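You operate a simulated robot arm through the tools that you are given. There is no shell and no other tool.

The job below is to be done with a simulated robot arm. You get a single attempt, and the scene is never put back.

TASK
Dust the dough from the steel sifter, then roll it out to the green line.
Fine: dust till its top is white; sifter and roller go back where they stood. Set down upright: what you pick out, dough roller.

Only the result counts: the job must be done as asked and must still hold three seconds after the hand-in. Knocking over, shifting, dropping, spilling or breaking anything else fails it.

THE ROBOT
A 7-joint arm with a two-finger parallel gripper, fixed in place. Base frame: the origin is at the foot of the arm, x ahead of it, y to its left, z up; the work surface is at about z = 0.95. Units: m, rad, N and s.
Its first joint turns from -2.897 to 2.897 rad. Payload 1.57 kg.
Tool frame: the origin (TCP) lies between the finger pads and is the grasp point; the fingertips stand 0.03 m ahead of it; z points along the fingers, y is the line along which they close. The gripper opens to 0.08 m. The fingers are 0.017 m wide and 0.012 m thick; the gripper's body (0.04 by 0.082 m) begins 0.08 m behind the TCP.
Orientation is told as [roll, pitch, yaw] about the base's x, y, z axes, in that order, counted from this pose: with the fingers straight down and closing along the base's y, the tool's x points along the base's -x, its y along +y and its z along -z.

THE INTERFACE
- The arm moves only by the tool play_rows. Its argument "moves" is a list of rows, each a list of 6 numbers: the shift along the base's x, y, z in m, then the turn, a rotation vector about the base's x, y, z in rad. In form: [[x, y, z, rx, ry, rz], ...]. A call has 1 to 20 rows; each row shifts and turns the commanded pose from where the row before left it. "grip" is the finger opening in m, from 0 to 0.08, set as the call begins (left out, the last holds). Each row takes 0.2 s and may step no farther than 0.05 m and 0.15 rad from the row before; otherwise, or with a gripper value out of range, the whole call is refused. Where a pose cannot be reached the arm comes as near as it can. A force on the tool above 60 N (or 10 N above the force at the start of the call, whichever is more), or a blocked arm, ends the call early, and 0.2 s more pass. The fingers move at their own pace (about 0.153 m/s each) and stop on an object; they squeeze with about 22 N. The grip force told is the motor's: it shows also when the fingers shut on nothing. Time passes only in rows, and 0.2 s behind the last, so rows that do not move let the fingers close. It gives the time, the measured TCP pose, the force on the tool (base axes), the opening and the grip force at its end, in the units of the frame above (readings bear some noise), with the torque about the TCP (base axes, N m) and any sound that the robot's microphone picked up.
- Cameras (640 x 400 px; columns grow to the right, rows downward): "scene" is fixed at [0.051, 0.6507, 1.6924]; the picture's right is [-0.71, -0.70, 0.00], its down [-0.66, 0.66, -0.36] and it looks along [0.25, -0.25, -0.93] (base axes); focal length 346 px, centre (320, 200). "wrist" rides on the gripper at [0.072, -0.007, -0.122] in the tool frame; the picture's right is [0.09, 1.00, 0.00], its down [-0.84, 0.08, -0.54] and it looks along [-0.54, 0.05, 0.84] (tool axes); focal length 238 px, centre (320, 200). There is no depth. A picture from a camera that has moved, and an enlarged one, comes with that camera's place and axes in the base frame and with its lens.
- get_image(camera): a new picture of that camera. The clock stands still meanwhile.
- inspect(camera, box): a new picture of the part [left, top, right, bottom] of that camera's present view, enlarged. The clock stands still meanwhile.
- hand_in(): hands the job in; it is judged then, once.

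Places have to be worked out from the pictures, the camera data and where the tool is seen. Open the gripper and draw the arm clear of the work before you hand the job in, unless the task says otherwise.

The tools are called after "Call:" as name(argument=value, ...) on one line, values as JSON. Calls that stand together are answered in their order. play_rows: Moves the arm, as the interface text tells. Its arguments: {"type":"object","properties":{"moves":{"type":"array","items":{"type":"array","items":{"type":"number"}}},"grip":{"type":"number"}},"required":["moves"]} The other tools are called the same way: get_image (camera) takes a picture; inspect (camera, box) takes an enlarged picture of a part of a camera's view; hand_in () hands the job in.

At the start:

```text
time_s: 0.0
ee_pos: [0.2007, 0.4005, 1.2904]
tool_rot: [0.001, -0.001, 0.001]
contact_force: [-0.2, 0.1, 0.7]
torque: [-0.01, 0.03, 0.02]
gripper_width: 0.08
gripper_force: 0.1
```

scene: 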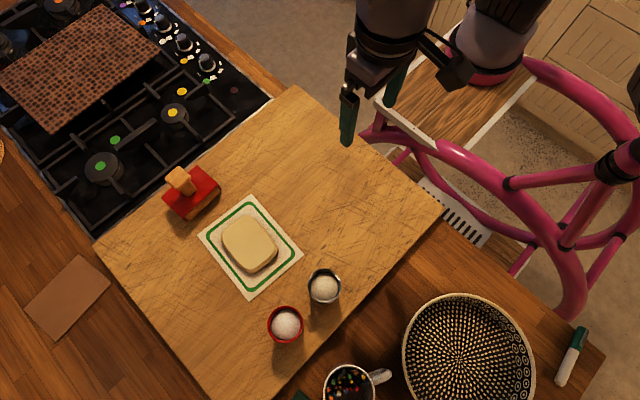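
wrist: 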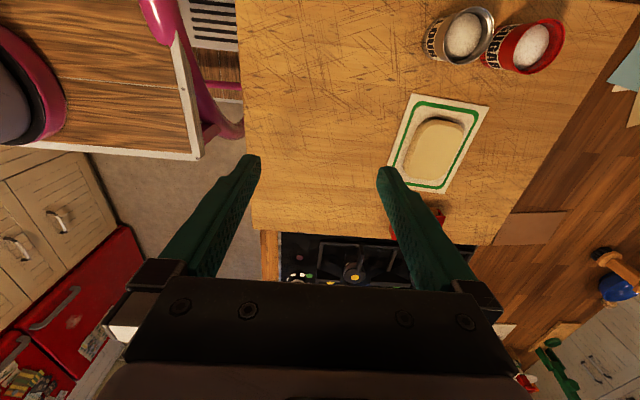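

The scene shows a board with dough on a mat with a green line, a red roller-like tool, and two canisters (one steel, one red). I'll look closer at each before moving.

Call:
inspect(camera="scene", box=[140, 150, 300, 250])

Call:
inspect(camera="scene", box=[190, 180, 350, 280])

Call:
inspect(camera="scene", box=[240, 250, 400, 350])

Call:
inspect(camera="wrist", box=[380, 0, 620, 150])

```text
4.00 times, centred on (220, 200) of scene
camera zoom: at [0.051, 0.6507, 1.6924], right [-0.71, -0.7, 0.0], down [-0.66, 0.66, -0.36], along [0.25, -0.25, -0.93], focal length 1384 px, centre (720, 200)
```

zoom: 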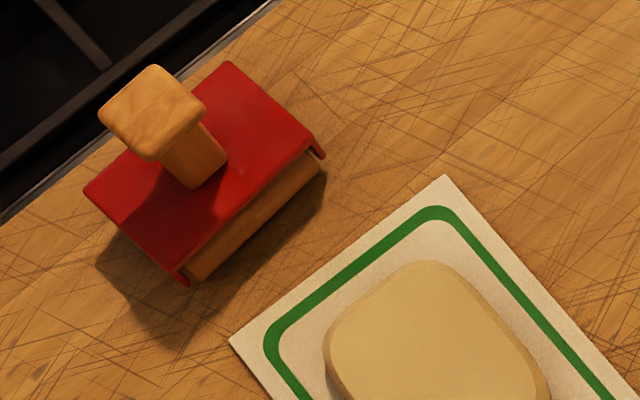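

```text
4.00 times, centred on (270, 230) of scene
camera zoom: at [0.051, 0.6507, 1.6924], right [-0.71, -0.7, 0.0], down [-0.66, 0.66, -0.36], along [0.25, -0.25, -0.93], focal length 1384 px, centre (520, 80)
```

zoom: 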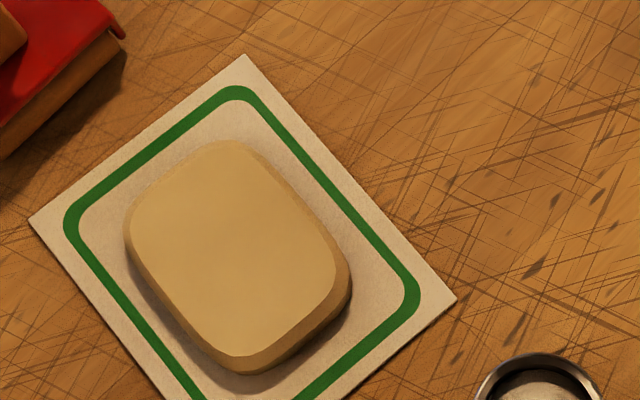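

```text
4.00 times, centred on (320, 300) of scene
camera zoom: at [0.051, 0.6507, 1.6924], right [-0.71, -0.7, 0.0], down [-0.66, 0.66, -0.36], along [0.25, -0.25, -0.93], focal length 1384 px, centre (320, -200)
```

zoom: 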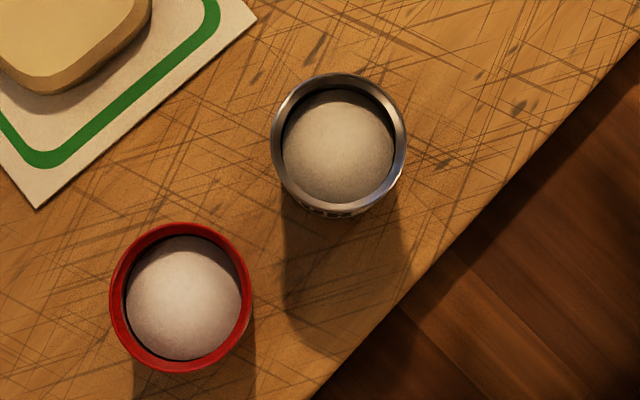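

```text
2.67 times, centred on (500, 75) of wrist
camera zoom: at [0.1297, 0.3931, 1.4117], right [-0.09, 1.0, 0.0], down [0.84, 0.08, 0.54], along [0.54, 0.05, -0.84], focal length 636 px, centre (-160, 533)
```

zoom: 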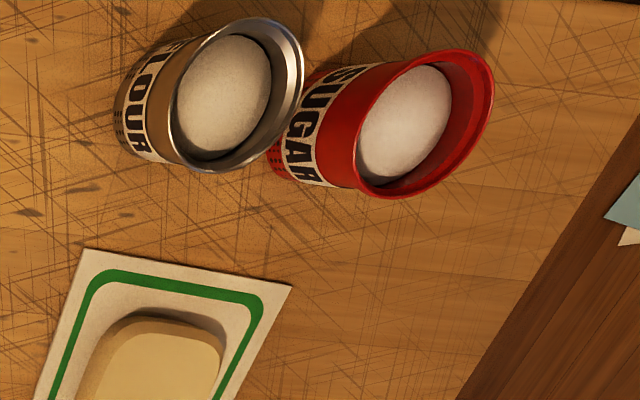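

Labels read FLOUR on the steel cup (about x 0.10, y 0.59) and SUGAR on the red cup (about x 0.10, y 0.69); the dough sits near (0.28, 0.63) and the roller is beyond it. I'll turn the tool 90° and move to a viewing position to look closely at the sifter.

Call:
play_rows(moves=[[-0.009, 0.0045, -0.008, 0, 0, 0.1428], [-0.009, 0.0045, -0.008, 0, 0, 0.1428], [-0.009, 0.0045, -0.008, 0, 0, 0.1428], [-0.009, 0.0045, -0.008, 0, 0, 0.1428], [-0.009, 0.0045, -0.008, 0, 0, 0.1428], [-0.009, 0.0045, -0.008, 0, 0, 0.1428], [-0.009, 0.0045, -0.008, 0, 0, 0.1428], [-0.009, 0.0045, -0.008, 0, 0, 0.1428], [-0.009, 0.0045, -0.008, 0, 0, 0.1428], [-0.009, 0.0045, -0.008, 0, 0, 0.1428], [-0.009, 0.0045, -0.008, 0, 0, 0.1428], [0, 0, 0, 0, 0, 0]], grip=0.08)

```text
time_s: 2.6
ee_pos: [0.1027, 0.4486, 1.2018]
tool_rot: [0.001, 0.0, 1.571]
contact_force: [0.5, 0.7, 0.6]
torque: [0.02, -0.02, -0.01]
gripper_width: 0.08
gripper_force: 0.0
```

The arm reached (0.103, 0.449, 1.202) with the tool turned to 1.571. Now I take pictures from both cameras.

Call:
get_image(camera="wrist")

Call:
get_image(camera="scene")

```text
taken
camera wrist: at [0.1108, 0.3765, 1.3228], right [-1.0, -0.09, 0.0], down [-0.08, 0.84, 0.54], along [-0.05, 0.54, -0.84], focal length 238 px, centre (320, 200)
```

wrist: 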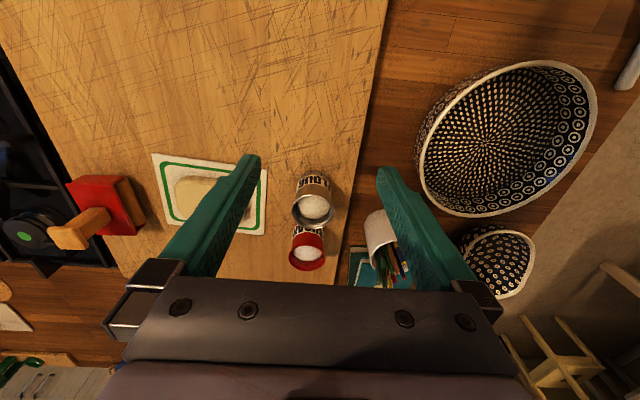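

```text
taken
```

scene: 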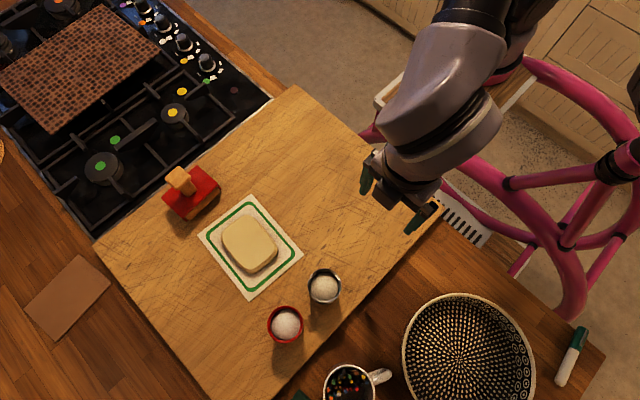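

The wrist view shows everything; I enlarge the sifter, roller and dough from here.

Call:
inspect(camera="wrist", box=[270, 160, 366, 280])

Call:
inspect(camera="wrist", box=[40, 160, 160, 260])

Call:
inspect(camera="wrist", box=[140, 140, 300, 240])

```text
3.33 times, centred on (318, 220) of wrist
camera zoom: at [0.1108, 0.3765, 1.3228], right [-1.0, -0.09, 0.0], down [-0.08, 0.84, 0.54], along [-0.05, 0.54, -0.84], focal length 794 px, centre (327, 133)
```

zoom: 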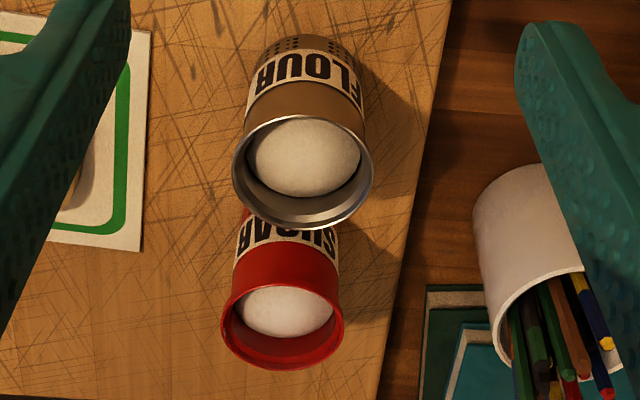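

```text
4.00 times, centred on (100, 210) of wrist
camera zoom: at [0.1108, 0.3765, 1.3228], right [-1.0, -0.09, 0.0], down [-0.08, 0.84, 0.54], along [-0.05, 0.54, -0.84], focal length 953 px, centre (1200, 160)
```

zoom: 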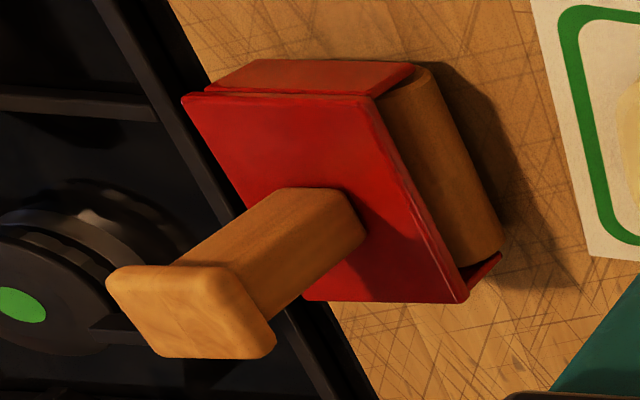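

```text
4.00 times, centred on (220, 190) of wrist
camera zoom: at [0.1108, 0.3765, 1.3228], right [-1.0, -0.09, 0.0], down [-0.08, 0.84, 0.54], along [-0.05, 0.54, -0.84], focal length 953 px, centre (720, 240)
```

zoom: 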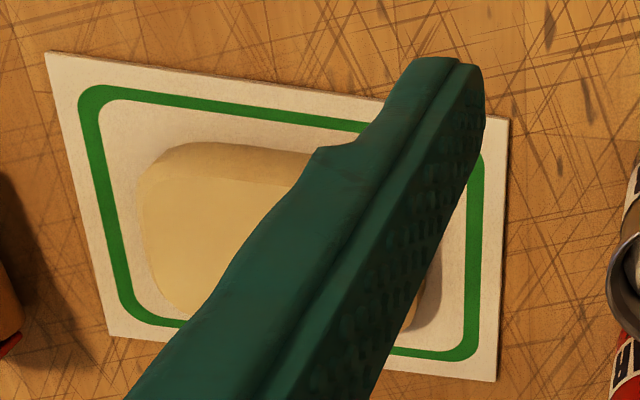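

The sifter's rim triangulates to (0.102, 0.588, z≈1.029), diameter about 0.064, on a surface at z≈0.95; the dough is about 0.112 × 0.083 m centred near (0.286, 0.632). I move above the sifter with fingers closing along x and check alignment before descending.

Call:
play_rows(moves=[[0, 0.0278, -0.016, 0, 0, 0], [0, 0.0278, -0.016, 0, 0, 0], [0, 0.0278, -0.016, 0, 0, 0], [0, 0.0278, -0.016, 0, 0, 0], [0, 0.0278, -0.016, 0, 0, 0], [0, 0, 0, 0, 0, 0], [0, 0, 0, 0, 0, 0]], grip=0.08)

Call:
get_image(camera="wrist")

Call:
get_image(camera="scene")

```text
time_s: 4.2
ee_pos: [0.1019, 0.593, 1.1218]
tool_rot: [0.001, 0.0, 1.572]
contact_force: [0.4, -0.1, 0.1]
torque: [0.01, 0.02, 0.01]
gripper_width: 0.08
gripper_force: 0.3
```

```text
taken
camera wrist: at [0.1095, 0.5198, 1.2424], right [-1.0, -0.09, 0.0], down [-0.08, 0.84, 0.54], along [-0.05, 0.54, -0.84], focal length 238 px, centre (320, 200)
```

wrist: 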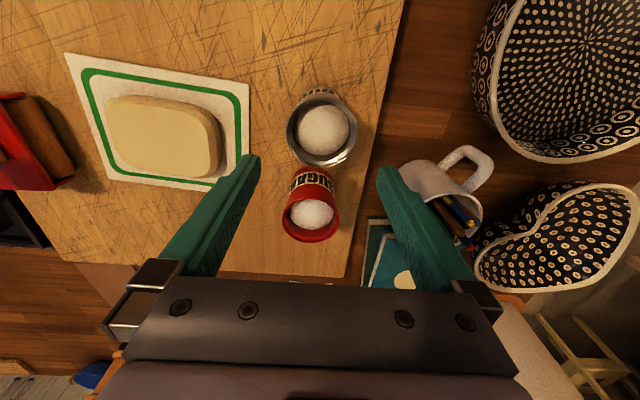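

```text
taken
```

scene: 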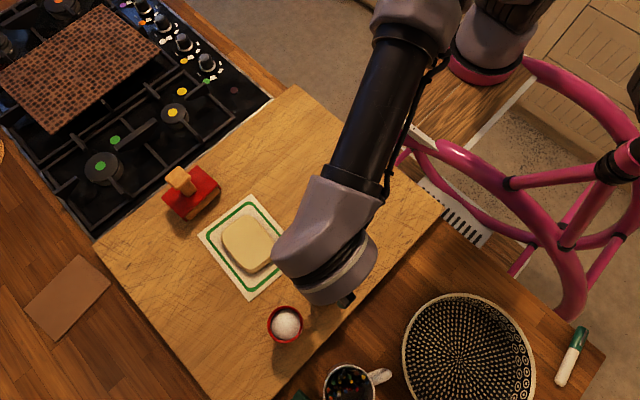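

I enlarge the sifter in this near-overhead view to refine its centre before descending.

Call:
inspect(camera="wrist", box=[260, 70, 388, 150])

Call:
inspect(camera="wrist", box=[260, 90, 388, 250])

Call:
inspect(camera="wrist", box=[60, 40, 260, 200])

```text
5.00 times, centred on (324, 110) of wrist
camera zoom: at [0.1095, 0.5198, 1.2424], right [-1.0, -0.09, 0.0], down [-0.08, 0.84, 0.54], along [-0.05, 0.54, -0.84], focal length 1192 px, centre (300, 650)
```

zoom: 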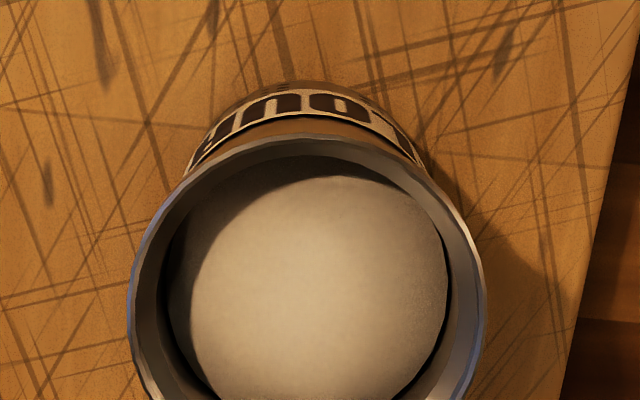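

```text
2.50 times, centred on (324, 170) of wrist
camera zoom: at [0.1095, 0.5198, 1.2424], right [-1.0, -0.09, 0.0], down [-0.08, 0.84, 0.54], along [-0.05, 0.54, -0.84], focal length 596 px, centre (310, 275)
```

zoom: 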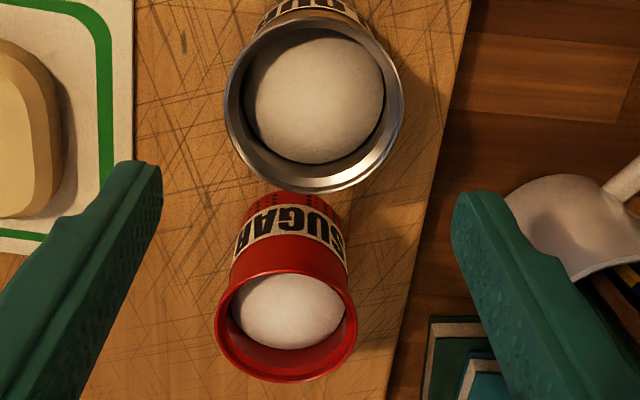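

```text
2.50 times, centred on (160, 120) of wrist
camera zoom: at [0.1095, 0.5198, 1.2424], right [-1.0, -0.09, 0.0], down [-0.08, 0.84, 0.54], along [-0.05, 0.54, -0.84], focal length 596 px, centre (720, 400)
```

zoom: 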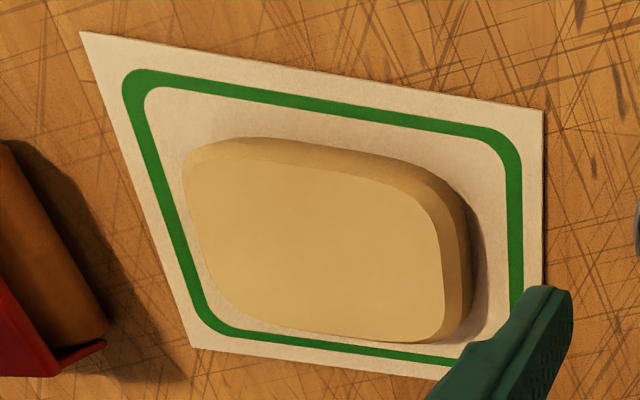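

The refined sifter centre is about (0.1024, 0.587); the TCP reads y≈0.592, so I correct by −0.005 in y and descend partway to z≈1.07 to check.

Call:
play_rows(moves=[[0.0003, -0.0025, -0.015, 0, 0, 0], [0, -0.0025, -0.015, 0, 0, 0], [0, 0, -0.015, 0, 0, 0], [0, 0, 0, 0, 0, 0], [0, 0, 0, 0, 0, 0]], grip=0.08)

Call:
get_image(camera="wrist")

Call:
inspect(camera="scene", box=[240, 220, 400, 320])

```text
time_s: 5.4
ee_pos: [0.1005, 0.5849, 1.0781]
tool_rot: [-0.001, 0.002, 1.569]
contact_force: [0.4, -0.7, 0.6]
torque: [-0.02, 0.03, 0.0]
gripper_width: 0.0799
gripper_force: 0.0
```

```text
taken
camera wrist: at [0.1089, 0.5128, 1.1982], right [-1.0, -0.09, 0.0], down [-0.08, 0.84, 0.54], along [-0.05, 0.54, -0.84], focal length 238 px, centre (320, 200)
```

wrist: 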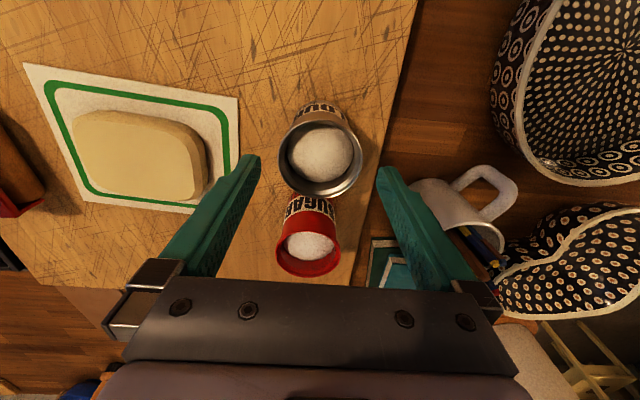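

```text
4.00 times, centred on (320, 270) of scene
camera zoom: at [0.051, 0.6507, 1.6924], right [-0.71, -0.7, 0.0], down [-0.66, 0.66, -0.36], along [0.25, -0.25, -0.93], focal length 1384 px, centre (320, -80)
```

zoom: 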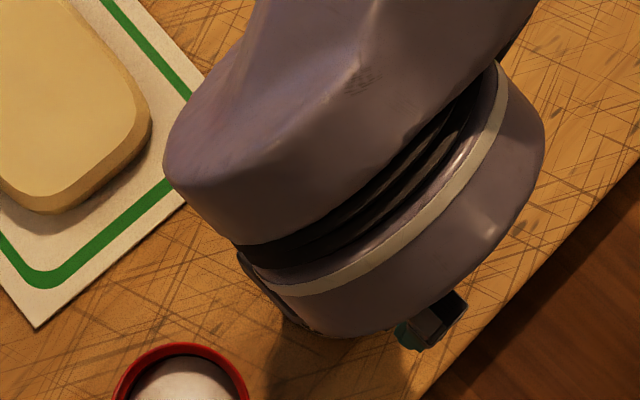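

The TCP is at about (0.1015, 0.585), and this view puts the sifter at (0.1015–0.102, 0.585), so it is centred between the fingers. I descend to z≈1.005 with the fingers open.

Call:
play_rows(moves=[[0, 0.0005, -0.0146, 0, 0, 0], [0, 0, -0.0146, 0, 0, 0], [0, 0, -0.0146, 0, 0, 0], [0, 0, -0.0146, 0, 0, 0], [0, 0, -0.0146, 0, 0, 0], [0, 0, 0, 0, 0, 0], [0, 0, 0, 0, 0, 0]], grip=0.08)

Call:
get_image(camera="wrist")

```text
time_s: 7.0
ee_pos: [0.1018, 0.5844, 1.0037]
tool_rot: [0.001, 0.001, 1.572]
contact_force: [0.8, 0.2, -0.2]
torque: [-0.01, 0.01, 0.02]
gripper_width: 0.0801
gripper_force: 0.1
```

```text
taken
camera wrist: at [0.1102, 0.5115, 1.1247], right [-1.0, -0.09, 0.0], down [-0.08, 0.84, 0.54], along [-0.05, 0.54, -0.84], focal length 238 px, centre (320, 200)
```

wrist: 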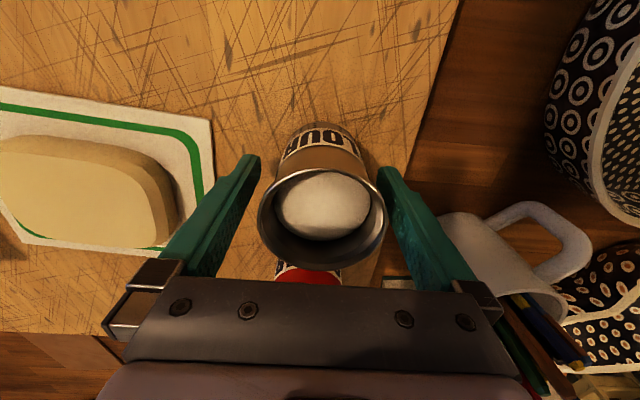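

The fingers straddle the cup; the picture puts its centre about 3 mm further out in y than the TCP. I shift +0.003 in y, and close.

Call:
play_rows(moves=[[0, 0.003, 0.001, 0, 0, 0], [0, 0, 0, 0, 0, 0]], grip=0.08)

Call:
play_rows(moves=[[0, 0, 0, 0, 0, 0], [0, 0, 0, 0, 0, 0], [0, 0, 0, 0, 0, 0]], grip=0.05)

Call:
get_image(camera="wrist")

```text
time_s: 7.6
ee_pos: [0.1025, 0.5873, 1.006]
tool_rot: [0.0, 0.001, 1.57]
contact_force: [-0.6, -0.3, -1.1]
torque: [0.01, 0.01, -0.03]
gripper_width: 0.0799
gripper_force: 0.0
```

```text
time_s: 8.4
ee_pos: [0.103, 0.5881, 1.0058]
tool_rot: [-0.001, 0.0, 1.571]
contact_force: [-0.3, -1.8, 0.9]
torque: [-0.02, -0.06, -0.03]
gripper_width: 0.0623
gripper_force: 22.3
```

```text
taken
camera wrist: at [0.1106, 0.5146, 1.1262], right [-1.0, -0.09, 0.0], down [-0.08, 0.84, 0.54], along [-0.05, 0.54, -0.84], focal length 238 px, centre (320, 200)
```

wrist: 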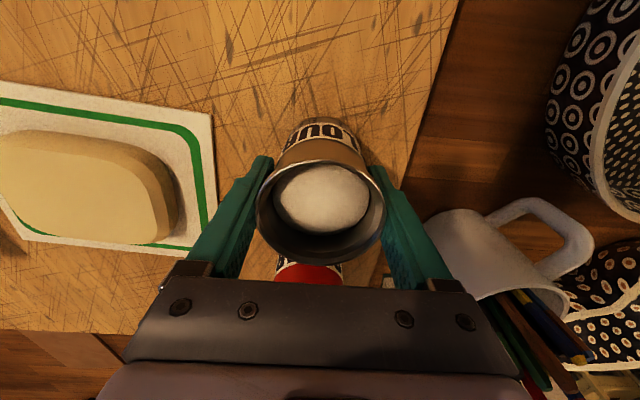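

The cup is held (opening 0.0623, 22 N). I lift it slowly and straight up by 0.08 m so nothing shakes out.

Call:
play_rows(moves=[[0, 0, 0.002, 0, 0, 0], [0, 0, 0.004, 0, 0, 0], [0, 0, 0.006, 0, 0, 0], [0, 0, 0.008, 0, 0, 0], [0, 0, 0.008, 0, 0, 0], [0, 0, 0.008, 0, 0, 0], [0, 0, 0.008, 0, 0, 0], [0, 0, 0.008, 0, 0, 0], [0, 0, 0.008, 0, 0, 0], [0, 0, 0.008, 0, 0, 0], [0, 0, 0.006, 0, 0, 0], [0, 0, 0.004, 0, 0, 0], [0, 0, 0.002, 0, 0, 0], [0, 0, 0, 0, 0, 0], [0, 0, 0, 0, 0, 0]])

Call:
get_image(camera="wrist")

Call:
get_image(camera="scene")

```text
time_s: 11.6
ee_pos: [0.1022, 0.5895, 1.0864]
tool_rot: [-0.001, 0.0, 1.57]
contact_force: [0.4, -0.2, -1.7]
torque: [0.04, 0.02, 0.03]
gripper_width: 0.0623
gripper_force: 22.1
```

```text
taken
camera wrist: at [0.1103, 0.5153, 1.2073], right [-1.0, -0.09, 0.0], down [-0.08, 0.84, 0.54], along [-0.05, 0.54, -0.84], focal length 238 px, centre (320, 200)
```

wrist: 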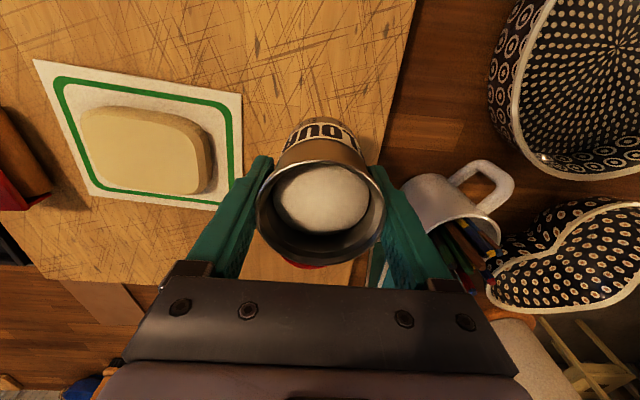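

```text
taken
```

scene: 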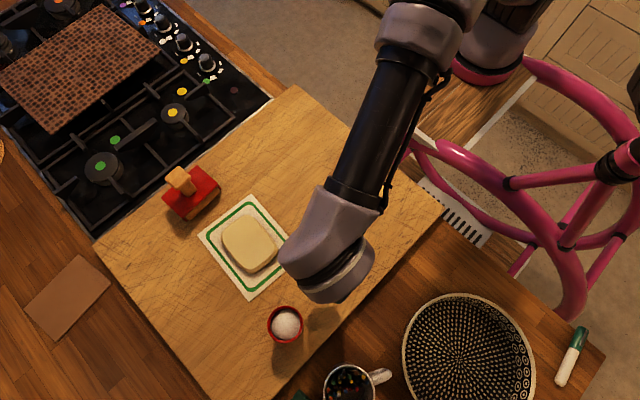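

The cup is up cleanly (about 1.7 N weight, no flour seen fallen). I carry it smoothly and level to above the dough centre (0.286, 0.632), bottom at z≈1.03.

Call:
play_rows(moves=[[0.002, 0.0005, 0, 0, 0, 0], [0.004, 0.001, 0, 0, 0, 0], [0.006, 0.0015, 0, 0, 0, 0], [0.008, 0.002, 0, 0, 0, 0], [0.01, 0.0025, 0, 0, 0, 0], [0.0124, 0.003, 0, 0, 0, 0], [0.0124, 0.003, 0, 0, 0, 0], [0.0124, 0.003, 0, 0, 0, 0], [0.0124, 0.003, 0, 0, 0, 0], [0.0124, 0.003, 0, 0, 0, 0], [0.0124, 0.003, 0, 0, 0, 0], [0.0124, 0.003, 0, 0, 0, 0], [0.0124, 0.003, 0, 0, 0, 0], [0.0124, 0.003, 0, 0, 0, 0], [0.0124, 0.003, 0, 0, 0, 0], [0.01, 0.0025, 0, 0, 0, 0], [0.008, 0.002, 0, 0, 0, 0], [0.006, 0.0015, 0, 0, 0, 0], [0.004, 0.001, 0, 0, 0, 0], [0.002, 0.0005, 0, 0, 0, 0]])

Call:
get_image(camera="wrist")

Call:
get_image(camera="scene")

```text
time_s: 15.8
ee_pos: [0.287, 0.6327, 1.0859]
tool_rot: [-0.001, -0.001, 1.57]
contact_force: [-0.9, -0.6, -2.2]
torque: [0.0, 0.0, 0.0]
gripper_width: 0.0623
gripper_force: 22.0
```

```text
taken
camera wrist: at [0.2951, 0.5595, 1.206], right [-1.0, -0.09, 0.0], down [-0.08, 0.84, 0.54], along [-0.05, 0.54, -0.84], focal length 238 px, centre (320, 200)
```

wrist: 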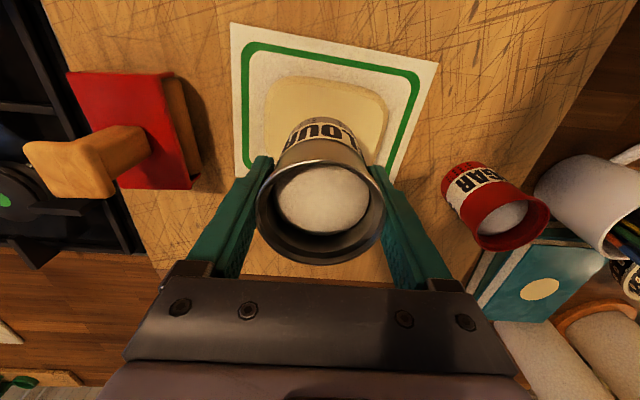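

```text
taken
```

scene: 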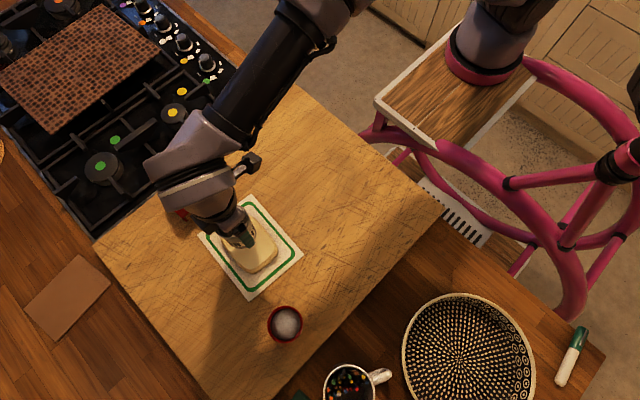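

The cup hangs level above the dough and nothing has fallen yet, so it likely needs shaking. I lower it by 0.025 m and try a small sideways shake.

Call:
play_rows(moves=[[0, 0, -0.005, 0, 0, 0], [0, 0, -0.008, 0, 0, 0], [0, 0, -0.008, 0, 0, 0], [0, 0, -0.004, 0, 0, 0], [0, 0, 0, 0, 0, 0], [0.01, 0, 0, 0, 0, 0], [-0.02, 0, 0, 0, 0, 0], [0.02, 0, 0, 0, 0, 0], [-0.02, 0, 0, 0, 0, 0], [0.02, 0, 0, 0, 0, 0], [-0.01, 0, 0, 0, 0, 0], [0, 0, 0, 0, 0, 0], [0, 0, 0, 0, 0, 0]])

Call:
get_image(camera="wrist")

Call:
inspect(camera="scene", box=[170, 180, 330, 280])

```text
time_s: 18.6
ee_pos: [0.2862, 0.6328, 1.0619]
tool_rot: [-0.001, 0.002, 1.57]
contact_force: [-0.1, -0.1, -0.7]
torque: [0.0, -0.01, -0.01]
gripper_width: 0.062
gripper_force: 22.1
```

```text
taken
camera wrist: at [0.2937, 0.5607, 1.1817], right [-1.0, -0.09, 0.0], down [-0.08, 0.84, 0.54], along [-0.05, 0.54, -0.84], focal length 238 px, centre (320, 200)
```

wrist: 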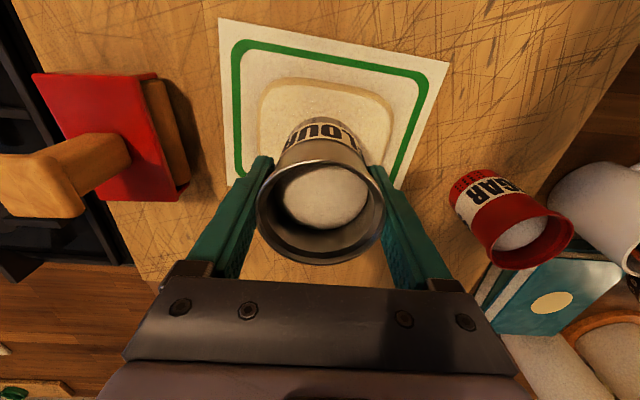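

```text
4.00 times, centred on (250, 230) of scene
camera zoom: at [0.051, 0.6507, 1.6924], right [-0.71, -0.7, 0.0], down [-0.66, 0.66, -0.36], along [0.25, -0.25, -0.93], focal length 1384 px, centre (600, 80)
```

zoom: 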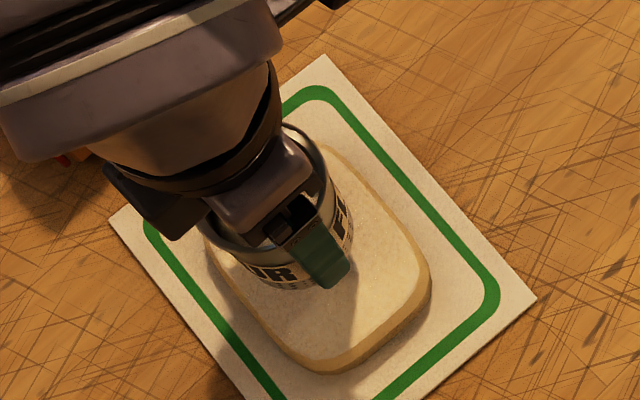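

The dough top has turned noticeably paler after the shake, evenly over its surface. I look closer at the colour and the cup's fill level.

Call:
inspect(camera="wrist", box=[210, 60, 450, 270])

Call:
inspect(camera="scene", box=[220, 210, 300, 280])

```text
1.90 times, centred on (330, 165) of wrist
camera zoom: at [0.2937, 0.5607, 1.1817], right [-1.0, -0.09, 0.0], down [-0.08, 0.84, 0.54], along [-0.05, 0.54, -0.84], focal length 454 px, centre (301, 267)
```

zoom: 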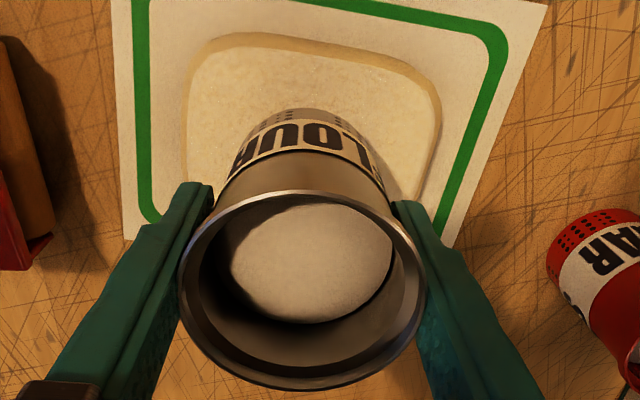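

```text
5.71 times, centred on (260, 245) of scene
camera zoom: at [0.051, 0.6507, 1.6924], right [-0.71, -0.7, 0.0], down [-0.66, 0.66, -0.36], along [0.25, -0.25, -0.93], focal length 1978 px, centre (663, -57)
```

zoom: 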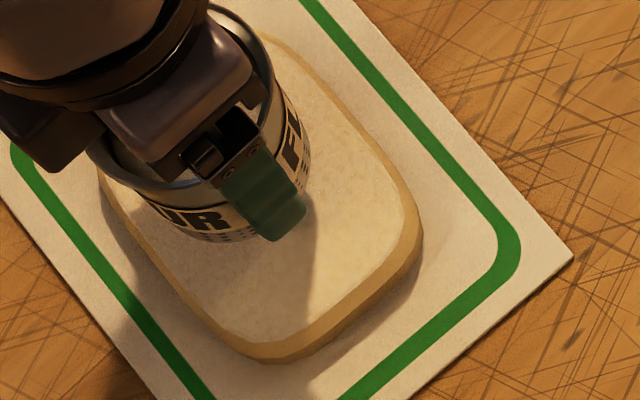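

The top is dusted cream but still shows yellow beneath and the cup still holds flour. I repeat the same gentle shake over the dough.

Call:
play_rows(moves=[[0.01, 0, 0, 0, 0, 0], [-0.02, 0, 0, 0, 0, 0], [0.02, 0, 0, 0, 0, 0], [-0.02, 0, 0, 0, 0, 0], [0.02, 0, 0, 0, 0, 0], [-0.01, 0, 0, 0, 0, 0], [0, 0, 0, 0, 0, 0], [0, 0, 0, 0, 0, 0]])

Call:
inspect(camera="wrist", box=[210, 60, 450, 270])

Call:
inspect(camera="scene", box=[220, 210, 300, 280])

```text
time_s: 20.4
ee_pos: [0.2845, 0.6316, 1.0615]
tool_rot: [0.001, 0.001, 1.572]
contact_force: [0.0, -0.3, -1.2]
torque: [-0.04, 0.0, -0.02]
gripper_width: 0.0621
gripper_force: 22.5
```

```text
1.90 times, centred on (330, 165) of wrist
camera zoom: at [0.2927, 0.5592, 1.1822], right [-1.0, -0.09, 0.0], down [-0.08, 0.84, 0.54], along [-0.05, 0.54, -0.84], focal length 454 px, centre (301, 267)
```

zoom: 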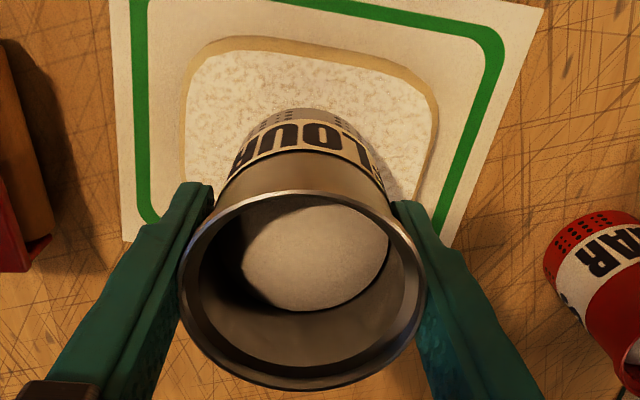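

```text
5.71 times, centred on (260, 245) of scene
camera zoom: at [0.051, 0.6507, 1.6924], right [-0.71, -0.7, 0.0], down [-0.66, 0.66, -0.36], along [0.25, -0.25, -0.93], focal length 1978 px, centre (663, -57)
```

zoom: 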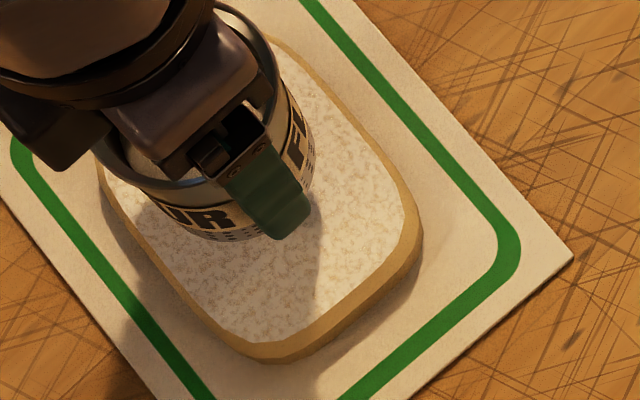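

The top is now mostly white but speckled with gaps. I do one more short shake to close the coverage and look again.

Call:
play_rows(moves=[[0.01, 0, 0, 0, 0, 0], [-0.02, 0, 0, 0, 0, 0], [0.02, 0, 0, 0, 0, 0], [-0.01, 0, 0, 0, 0, 0], [0, 0, 0, 0, 0, 0], [0, 0, 0, 0, 0, 0]])

Call:
inspect(camera="wrist", box=[210, 60, 450, 270])

Call:
inspect(camera="scene", box=[220, 210, 300, 280])

```text
time_s: 21.8
ee_pos: [0.2839, 0.6309, 1.0594]
tool_rot: [-0.002, 0.001, 1.569]
contact_force: [-0.7, 0.0, -2.0]
torque: [0.0, 0.0, -0.01]
gripper_width: 0.062
gripper_force: 21.5
```

```text
1.90 times, centred on (330, 165) of wrist
camera zoom: at [0.2922, 0.5591, 1.1802], right [-1.0, -0.09, 0.0], down [-0.08, 0.84, 0.54], along [-0.05, 0.54, -0.84], focal length 454 px, centre (301, 267)
```

zoom: 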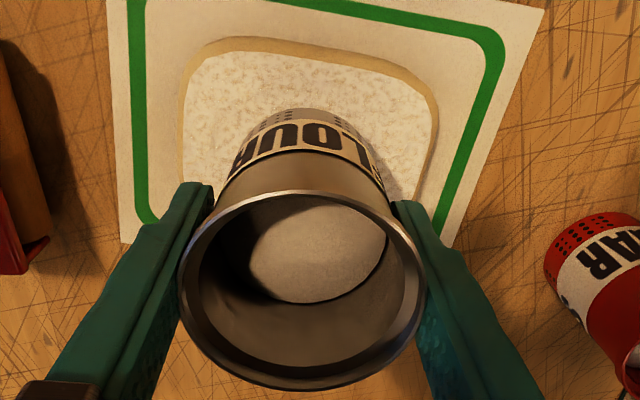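

```text
5.71 times, centred on (260, 245) of scene
camera zoom: at [0.051, 0.6507, 1.6924], right [-0.71, -0.7, 0.0], down [-0.66, 0.66, -0.36], along [0.25, -0.25, -0.93], focal length 1978 px, centre (663, -57)
```

zoom: 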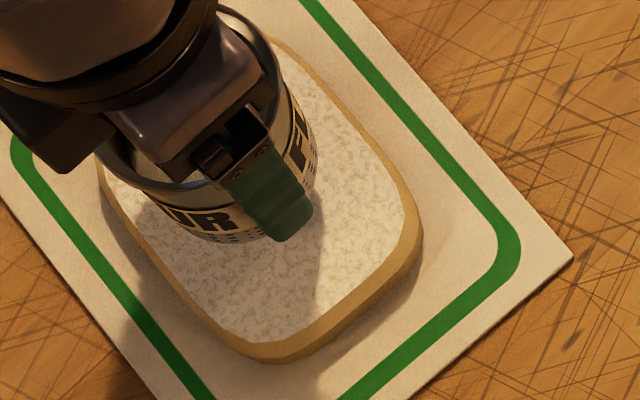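

The coverage improved further but some thin specks remain; flour is left in the cup. I shake again with a few more strokes.

Call:
play_rows(moves=[[0.01, 0, 0, 0, 0, 0], [-0.02, 0, 0, 0, 0, 0], [0.02, 0, 0, 0, 0, 0], [-0.02, 0, 0, 0, 0, 0], [0.02, 0, 0, 0, 0, 0], [-0.01, 0, 0, 0, 0, 0], [0, 0, 0, 0, 0, 0], [0, 0, 0, 0, 0, 0]])

Call:
inspect(camera="wrist", box=[210, 60, 450, 270])

Call:
inspect(camera="scene", box=[220, 210, 300, 280])

```text
time_s: 23.6
ee_pos: [0.286, 0.6337, 1.0604]
tool_rot: [0.0, 0.001, 1.571]
contact_force: [0.5, -0.8, -1.2]
torque: [-0.02, 0.0, 0.0]
gripper_width: 0.062
gripper_force: 22.2
```

```text
1.90 times, centred on (330, 165) of wrist
camera zoom: at [0.2944, 0.5605, 1.1805], right [-1.0, -0.09, 0.0], down [-0.08, 0.84, 0.54], along [-0.05, 0.54, -0.84], focal length 454 px, centre (301, 267)
```

zoom: 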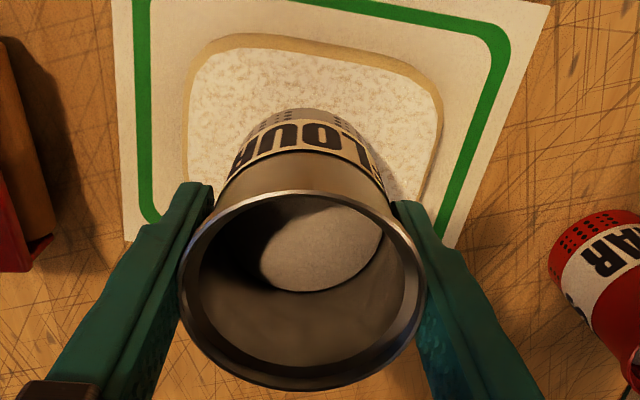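

```text
5.71 times, centred on (260, 245) of scene
camera zoom: at [0.051, 0.6507, 1.6924], right [-0.71, -0.7, 0.0], down [-0.66, 0.66, -0.36], along [0.25, -0.25, -0.93], focal length 1978 px, centre (663, -57)
```

zoom: 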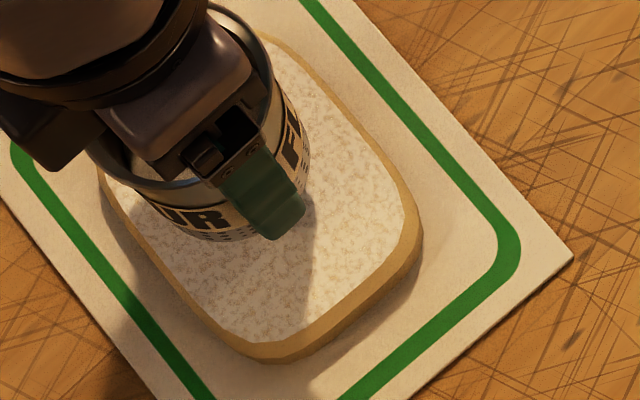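

The pattern looks nearly the same as before, so I zoom in hard on the dough to judge whether it is still gaining white.

Call:
inspect(camera="scene", box=[245, 240, 277, 260])

Call:
inspect(camera="wrist", box=[270, 70, 390, 130])

```text
16.00 times, centred on (261, 250) of scene
camera zoom: at [0.051, 0.6507, 1.6924], right [-0.71, -0.7, 0.0], down [-0.66, 0.66, -0.36], along [0.25, -0.25, -0.93], focal length 5537 px, centre (1264, -600)
```

zoom: 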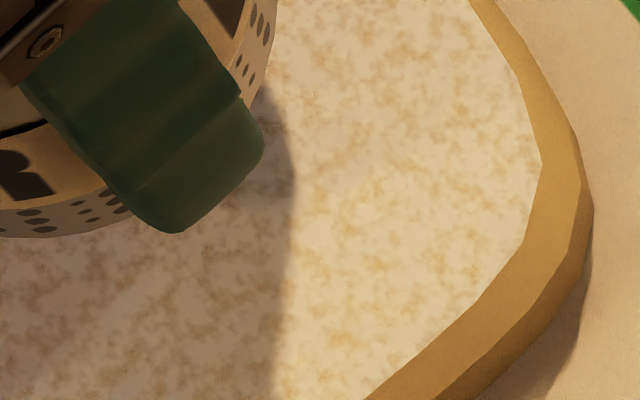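

```text
5.33 times, centred on (330, 100) of wrist
camera zoom: at [0.2944, 0.5605, 1.1805], right [-1.0, -0.09, 0.0], down [-0.08, 0.84, 0.54], along [-0.05, 0.54, -0.84], focal length 1271 px, centre (267, 733)
```

zoom: 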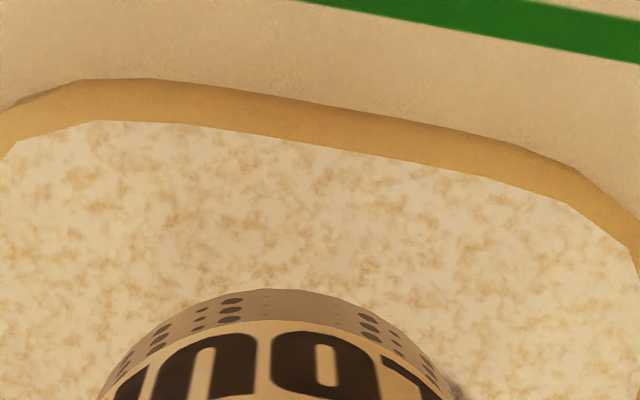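

Yellowish blotches still show through, so the coverage is not complete. I shake another round and compare the same patch.

Call:
play_rows(moves=[[0.01, 0, 0, 0, 0, 0], [-0.02, 0, 0, 0, 0, 0], [0.02, 0, 0, 0, 0, 0], [-0.02, 0, 0, 0, 0, 0], [0.02, 0, 0, 0, 0, 0], [-0.01, 0, 0, 0, 0, 0], [0, 0, 0, 0, 0, 0], [0, 0, 0, 0, 0, 0]])

Call:
inspect(camera="scene", box=[245, 240, 277, 260])

Call:
inspect(camera="wrist", box=[210, 60, 450, 270])

```text
time_s: 25.4
ee_pos: [0.2854, 0.6306, 1.0615]
tool_rot: [0.0, 0.0, 1.571]
contact_force: [-1.0, -0.6, -2.0]
torque: [0.01, 0.02, 0.01]
gripper_width: 0.0621
gripper_force: 21.7
```

```text
16.00 times, centred on (261, 250) of scene
camera zoom: at [0.051, 0.6507, 1.6924], right [-0.71, -0.7, 0.0], down [-0.66, 0.66, -0.36], along [0.25, -0.25, -0.93], focal length 5537 px, centre (1264, -600)
```

zoom: 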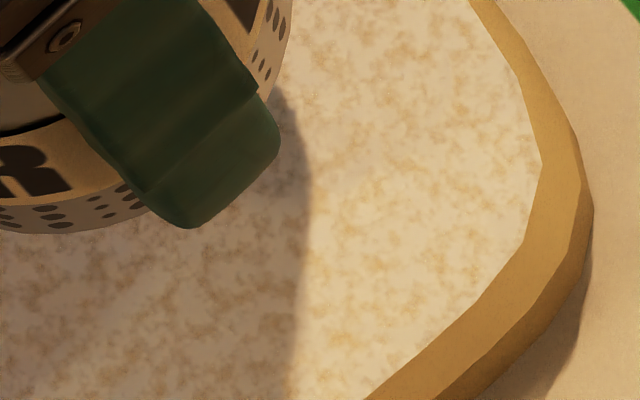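

```text
1.90 times, centred on (330, 165) of wrist
camera zoom: at [0.2929, 0.5588, 1.1821], right [-1.0, -0.09, 0.0], down [-0.08, 0.84, 0.54], along [-0.05, 0.54, -0.84], focal length 454 px, centre (301, 267)
```

zoom: 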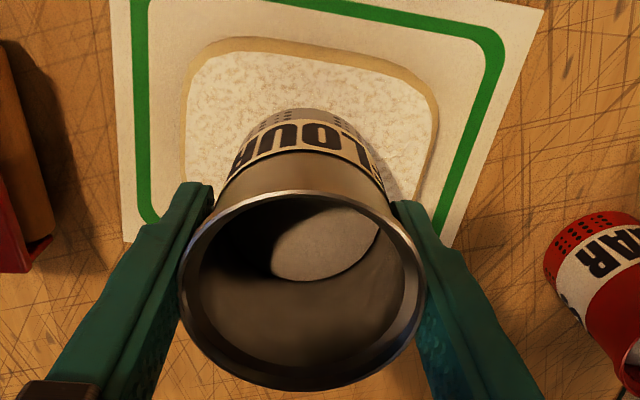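

The texture is unchanged although the flour level in the cup fell again. I do one longer shake to see whether the blotches close up to solid white.

Call:
play_rows(moves=[[0.01, 0, 0, 0, 0, 0], [-0.02, 0, 0, 0, 0, 0], [0.02, 0, 0, 0, 0, 0], [-0.02, 0, 0, 0, 0, 0], [0.02, 0, 0, 0, 0, 0], [-0.02, 0, 0, 0, 0, 0], [0.02, 0, 0, 0, 0, 0], [-0.02, 0, 0, 0, 0, 0], [0.02, 0, 0, 0, 0, 0], [-0.01, 0, 0, 0, 0, 0], [0, 0, 0, 0, 0, 0], [0, 0, 0, 0, 0, 0]])

Call:
inspect(camera="scene", box=[245, 240, 277, 260])

Call:
inspect(camera="wrist", box=[210, 60, 450, 270])

Call:
inspect(camera="scene", box=[220, 210, 300, 280])

```text
time_s: 28.0
ee_pos: [0.2845, 0.6334, 1.0622]
tool_rot: [0.0, 0.001, 1.567]
contact_force: [0.6, 0.0, -1.7]
torque: [0.0, 0.0, -0.02]
gripper_width: 0.062
gripper_force: 22.4
```

```text
16.00 times, centred on (261, 250) of scene
camera zoom: at [0.051, 0.6507, 1.6924], right [-0.71, -0.7, 0.0], down [-0.66, 0.66, -0.36], along [0.25, -0.25, -0.93], focal length 5537 px, centre (1264, -600)
```

zoom: 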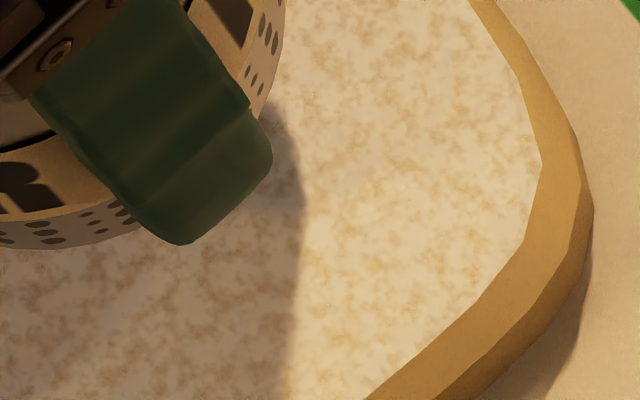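

```text
1.90 times, centred on (330, 165) of wrist
camera zoom: at [0.2921, 0.5608, 1.182], right [-1.0, -0.09, 0.0], down [-0.08, 0.84, 0.54], along [-0.05, 0.54, -0.84], focal length 454 px, centre (301, 267)
```

zoom: 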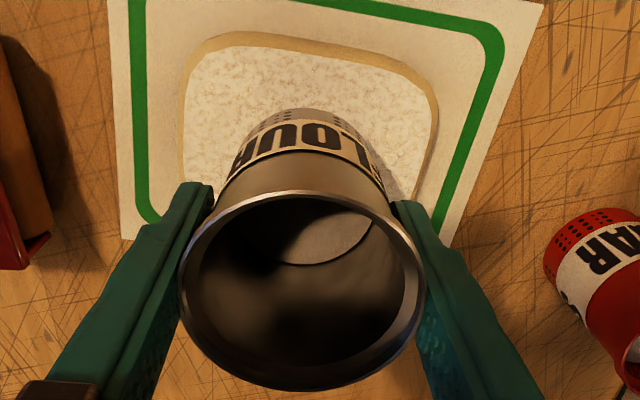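

```text
5.71 times, centred on (260, 245) of scene
camera zoom: at [0.051, 0.6507, 1.6924], right [-0.71, -0.7, 0.0], down [-0.66, 0.66, -0.36], along [0.25, -0.25, -0.93], focal length 1978 px, centre (663, -57)
```

zoom: 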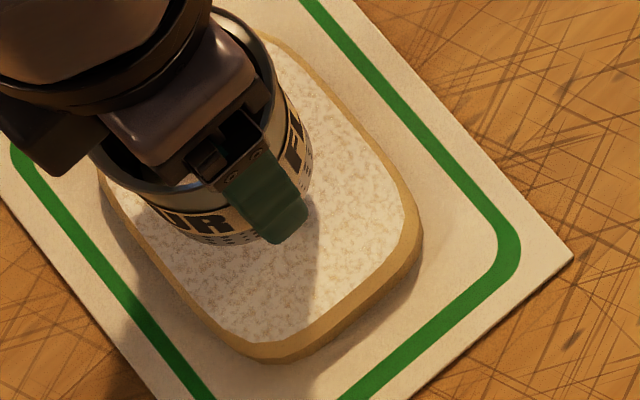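

The look is saturated: the longer shake lowered the cup's level but changed nothing on the dough, so the top is as white as it gets. I lift gently and carry the sifter back along the same path.

Call:
play_rows(moves=[[0, 0, 0.003, 0, 0, 0], [0, 0, 0.006, 0, 0, 0], [0, 0, 0.007, 0, 0, 0], [0, 0, 0.006, 0, 0, 0], [0, 0, 0.003, 0, 0, 0], [0, 0, 0, 0, 0, 0]])

Call:
play_rows(moves=[[-0.002, -0.0005, 0, 0, 0, 0], [-0.004, -0.001, 0, 0, 0, 0], [-0.006, -0.0015, 0, 0, 0, 0], [-0.008, -0.002, 0, 0, 0, 0], [-0.01, -0.0025, 0, 0, 0, 0], [-0.0124, -0.003, 0, 0, 0, 0], [-0.0124, -0.003, 0, 0, 0, 0], [-0.0124, -0.003, 0, 0, 0, 0], [-0.0124, -0.003, 0, 0, 0, 0], [-0.0124, -0.003, 0, 0, 0, 0], [-0.0124, -0.003, 0, 0, 0, 0], [-0.0124, -0.003, 0, 0, 0, 0], [-0.0124, -0.003, 0, 0, 0, 0], [-0.0124, -0.003, 0, 0, 0, 0], [-0.0124, -0.003, 0, 0, 0, 0], [-0.01, -0.0025, 0, 0, 0, 0], [-0.008, -0.002, 0, 0, 0, 0], [-0.006, -0.0015, 0, 0, 0, 0], [-0.004, -0.001, 0, 0, 0, 0], [-0.002, -0.0005, 0, 0, 0, 0]])

Call:
get_image(camera="wrist")

Call:
get_image(camera="scene")

```text
time_s: 29.4
ee_pos: [0.2858, 0.6309, 1.0877]
tool_rot: [0.001, 0.0, 1.569]
contact_force: [1.0, 0.1, -1.3]
torque: [0.05, 0.01, -0.01]
gripper_width: 0.062
gripper_force: 21.5
```

```text
time_s: 33.6
ee_pos: [0.1, 0.5876, 1.0843]
tool_rot: [0.0, 0.0, 1.57]
contact_force: [-0.8, -0.2, -1.2]
torque: [-0.01, -0.03, -0.02]
gripper_width: 0.0616
gripper_force: 22.2
```

```text
taken
camera wrist: at [0.1087, 0.5147, 1.206], right [-1.0, -0.09, 0.0], down [-0.08, 0.84, 0.54], along [-0.05, 0.54, -0.84], focal length 238 px, centre (320, 200)
```

wrist: 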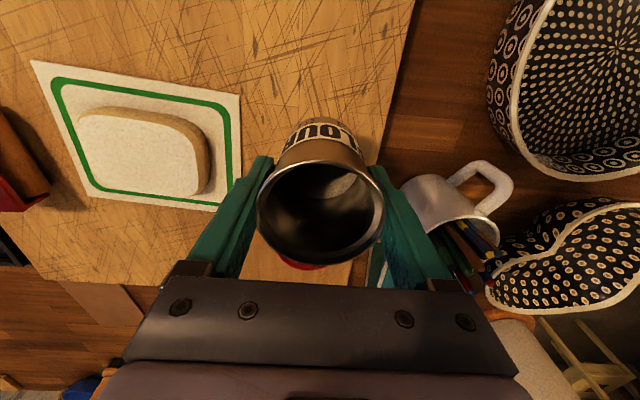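

```text
taken
```

scene: 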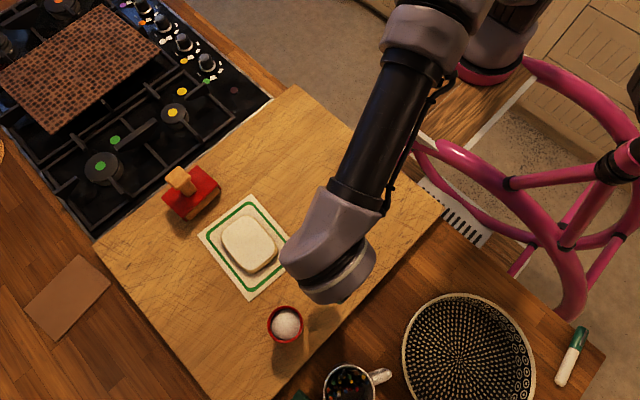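

The dough top reads white and the board is clean. The cup is back over its spot; I lower it slowly by 0.08 m, watching the force.

Call:
play_rows(moves=[[0, 0, -0.002, 0, 0, 0], [0, 0, -0.005, 0, 0, 0], [0, 0, -0.008, 0, 0, 0], [0, 0, -0.008, 0, 0, 0], [0, 0, -0.008, 0, 0, 0], [0, 0, -0.008, 0, 0, 0], [0, 0, -0.008, 0, 0, 0], [0, 0, -0.008, 0, 0, 0], [0, 0, -0.008, 0, 0, 0], [0, 0, -0.006, 0, 0, 0], [0, 0, -0.004, 0, 0, 0], [0, 0, -0.002, 0, 0, 0], [0, 0, 0, 0, 0, 0], [0, 0, 0, 0, 0, 0]])

Call:
get_image(camera="wrist")

```text
time_s: 36.6
ee_pos: [0.1015, 0.5875, 1.0114]
tool_rot: [-0.001, 0.0, 1.57]
contact_force: [0.0, -0.3, -1.0]
torque: [-0.03, -0.04, 0.0]
gripper_width: 0.062
gripper_force: 22.4
```

```text
taken
camera wrist: at [0.1097, 0.5154, 1.1322], right [-1.0, -0.09, 0.0], down [-0.08, 0.84, 0.54], along [-0.05, 0.54, -0.84], focal length 238 px, centre (320, 200)
```

wrist: 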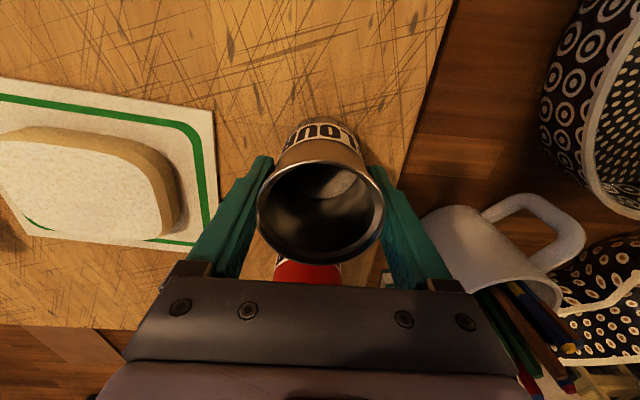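

I lowered 0.075 in total, so 0.005 m remain; the camera pose shows the cup within about 1 mm of its original x, y. I lower the rest in small steps.

Call:
play_rows(moves=[[0.0005, -0.0005, -0.0015, 0, 0, 0], [0, 0, -0.0015, 0, 0, 0], [0, 0, -0.001, 0, 0, 0], [0, 0, -0.001, 0, 0, 0], [0, 0, 0, 0, 0, 0], [0, 0, 0, 0, 0, 0]])

```text
time_s: 38.0
ee_pos: [0.1035, 0.5868, 1.0056]
tool_rot: [-0.001, 0.001, 1.572]
contact_force: [0.1, -0.7, -0.4]
torque: [-0.02, -0.05, -0.02]
gripper_width: 0.0621
gripper_force: 22.4
```

The TCP is back at the grasp height 1.0056 and the weight reading has eased. I press 1 mm further to make sure it stands on the board, then read the force.

Call:
play_rows(moves=[[0, 0, -0.001, 0, 0, 0], [0, 0, 0, 0, 0, 0], [0, 0, 0, 0, 0, 0]])

```text
time_s: 38.8
ee_pos: [0.1023, 0.5876, 1.0045]
tool_rot: [0.001, -0.003, 1.57]
contact_force: [-2.6, -2.9, 10.8]
torque: [-0.13, -0.16, -0.07]
gripper_width: 0.0621
gripper_force: 22.1
```

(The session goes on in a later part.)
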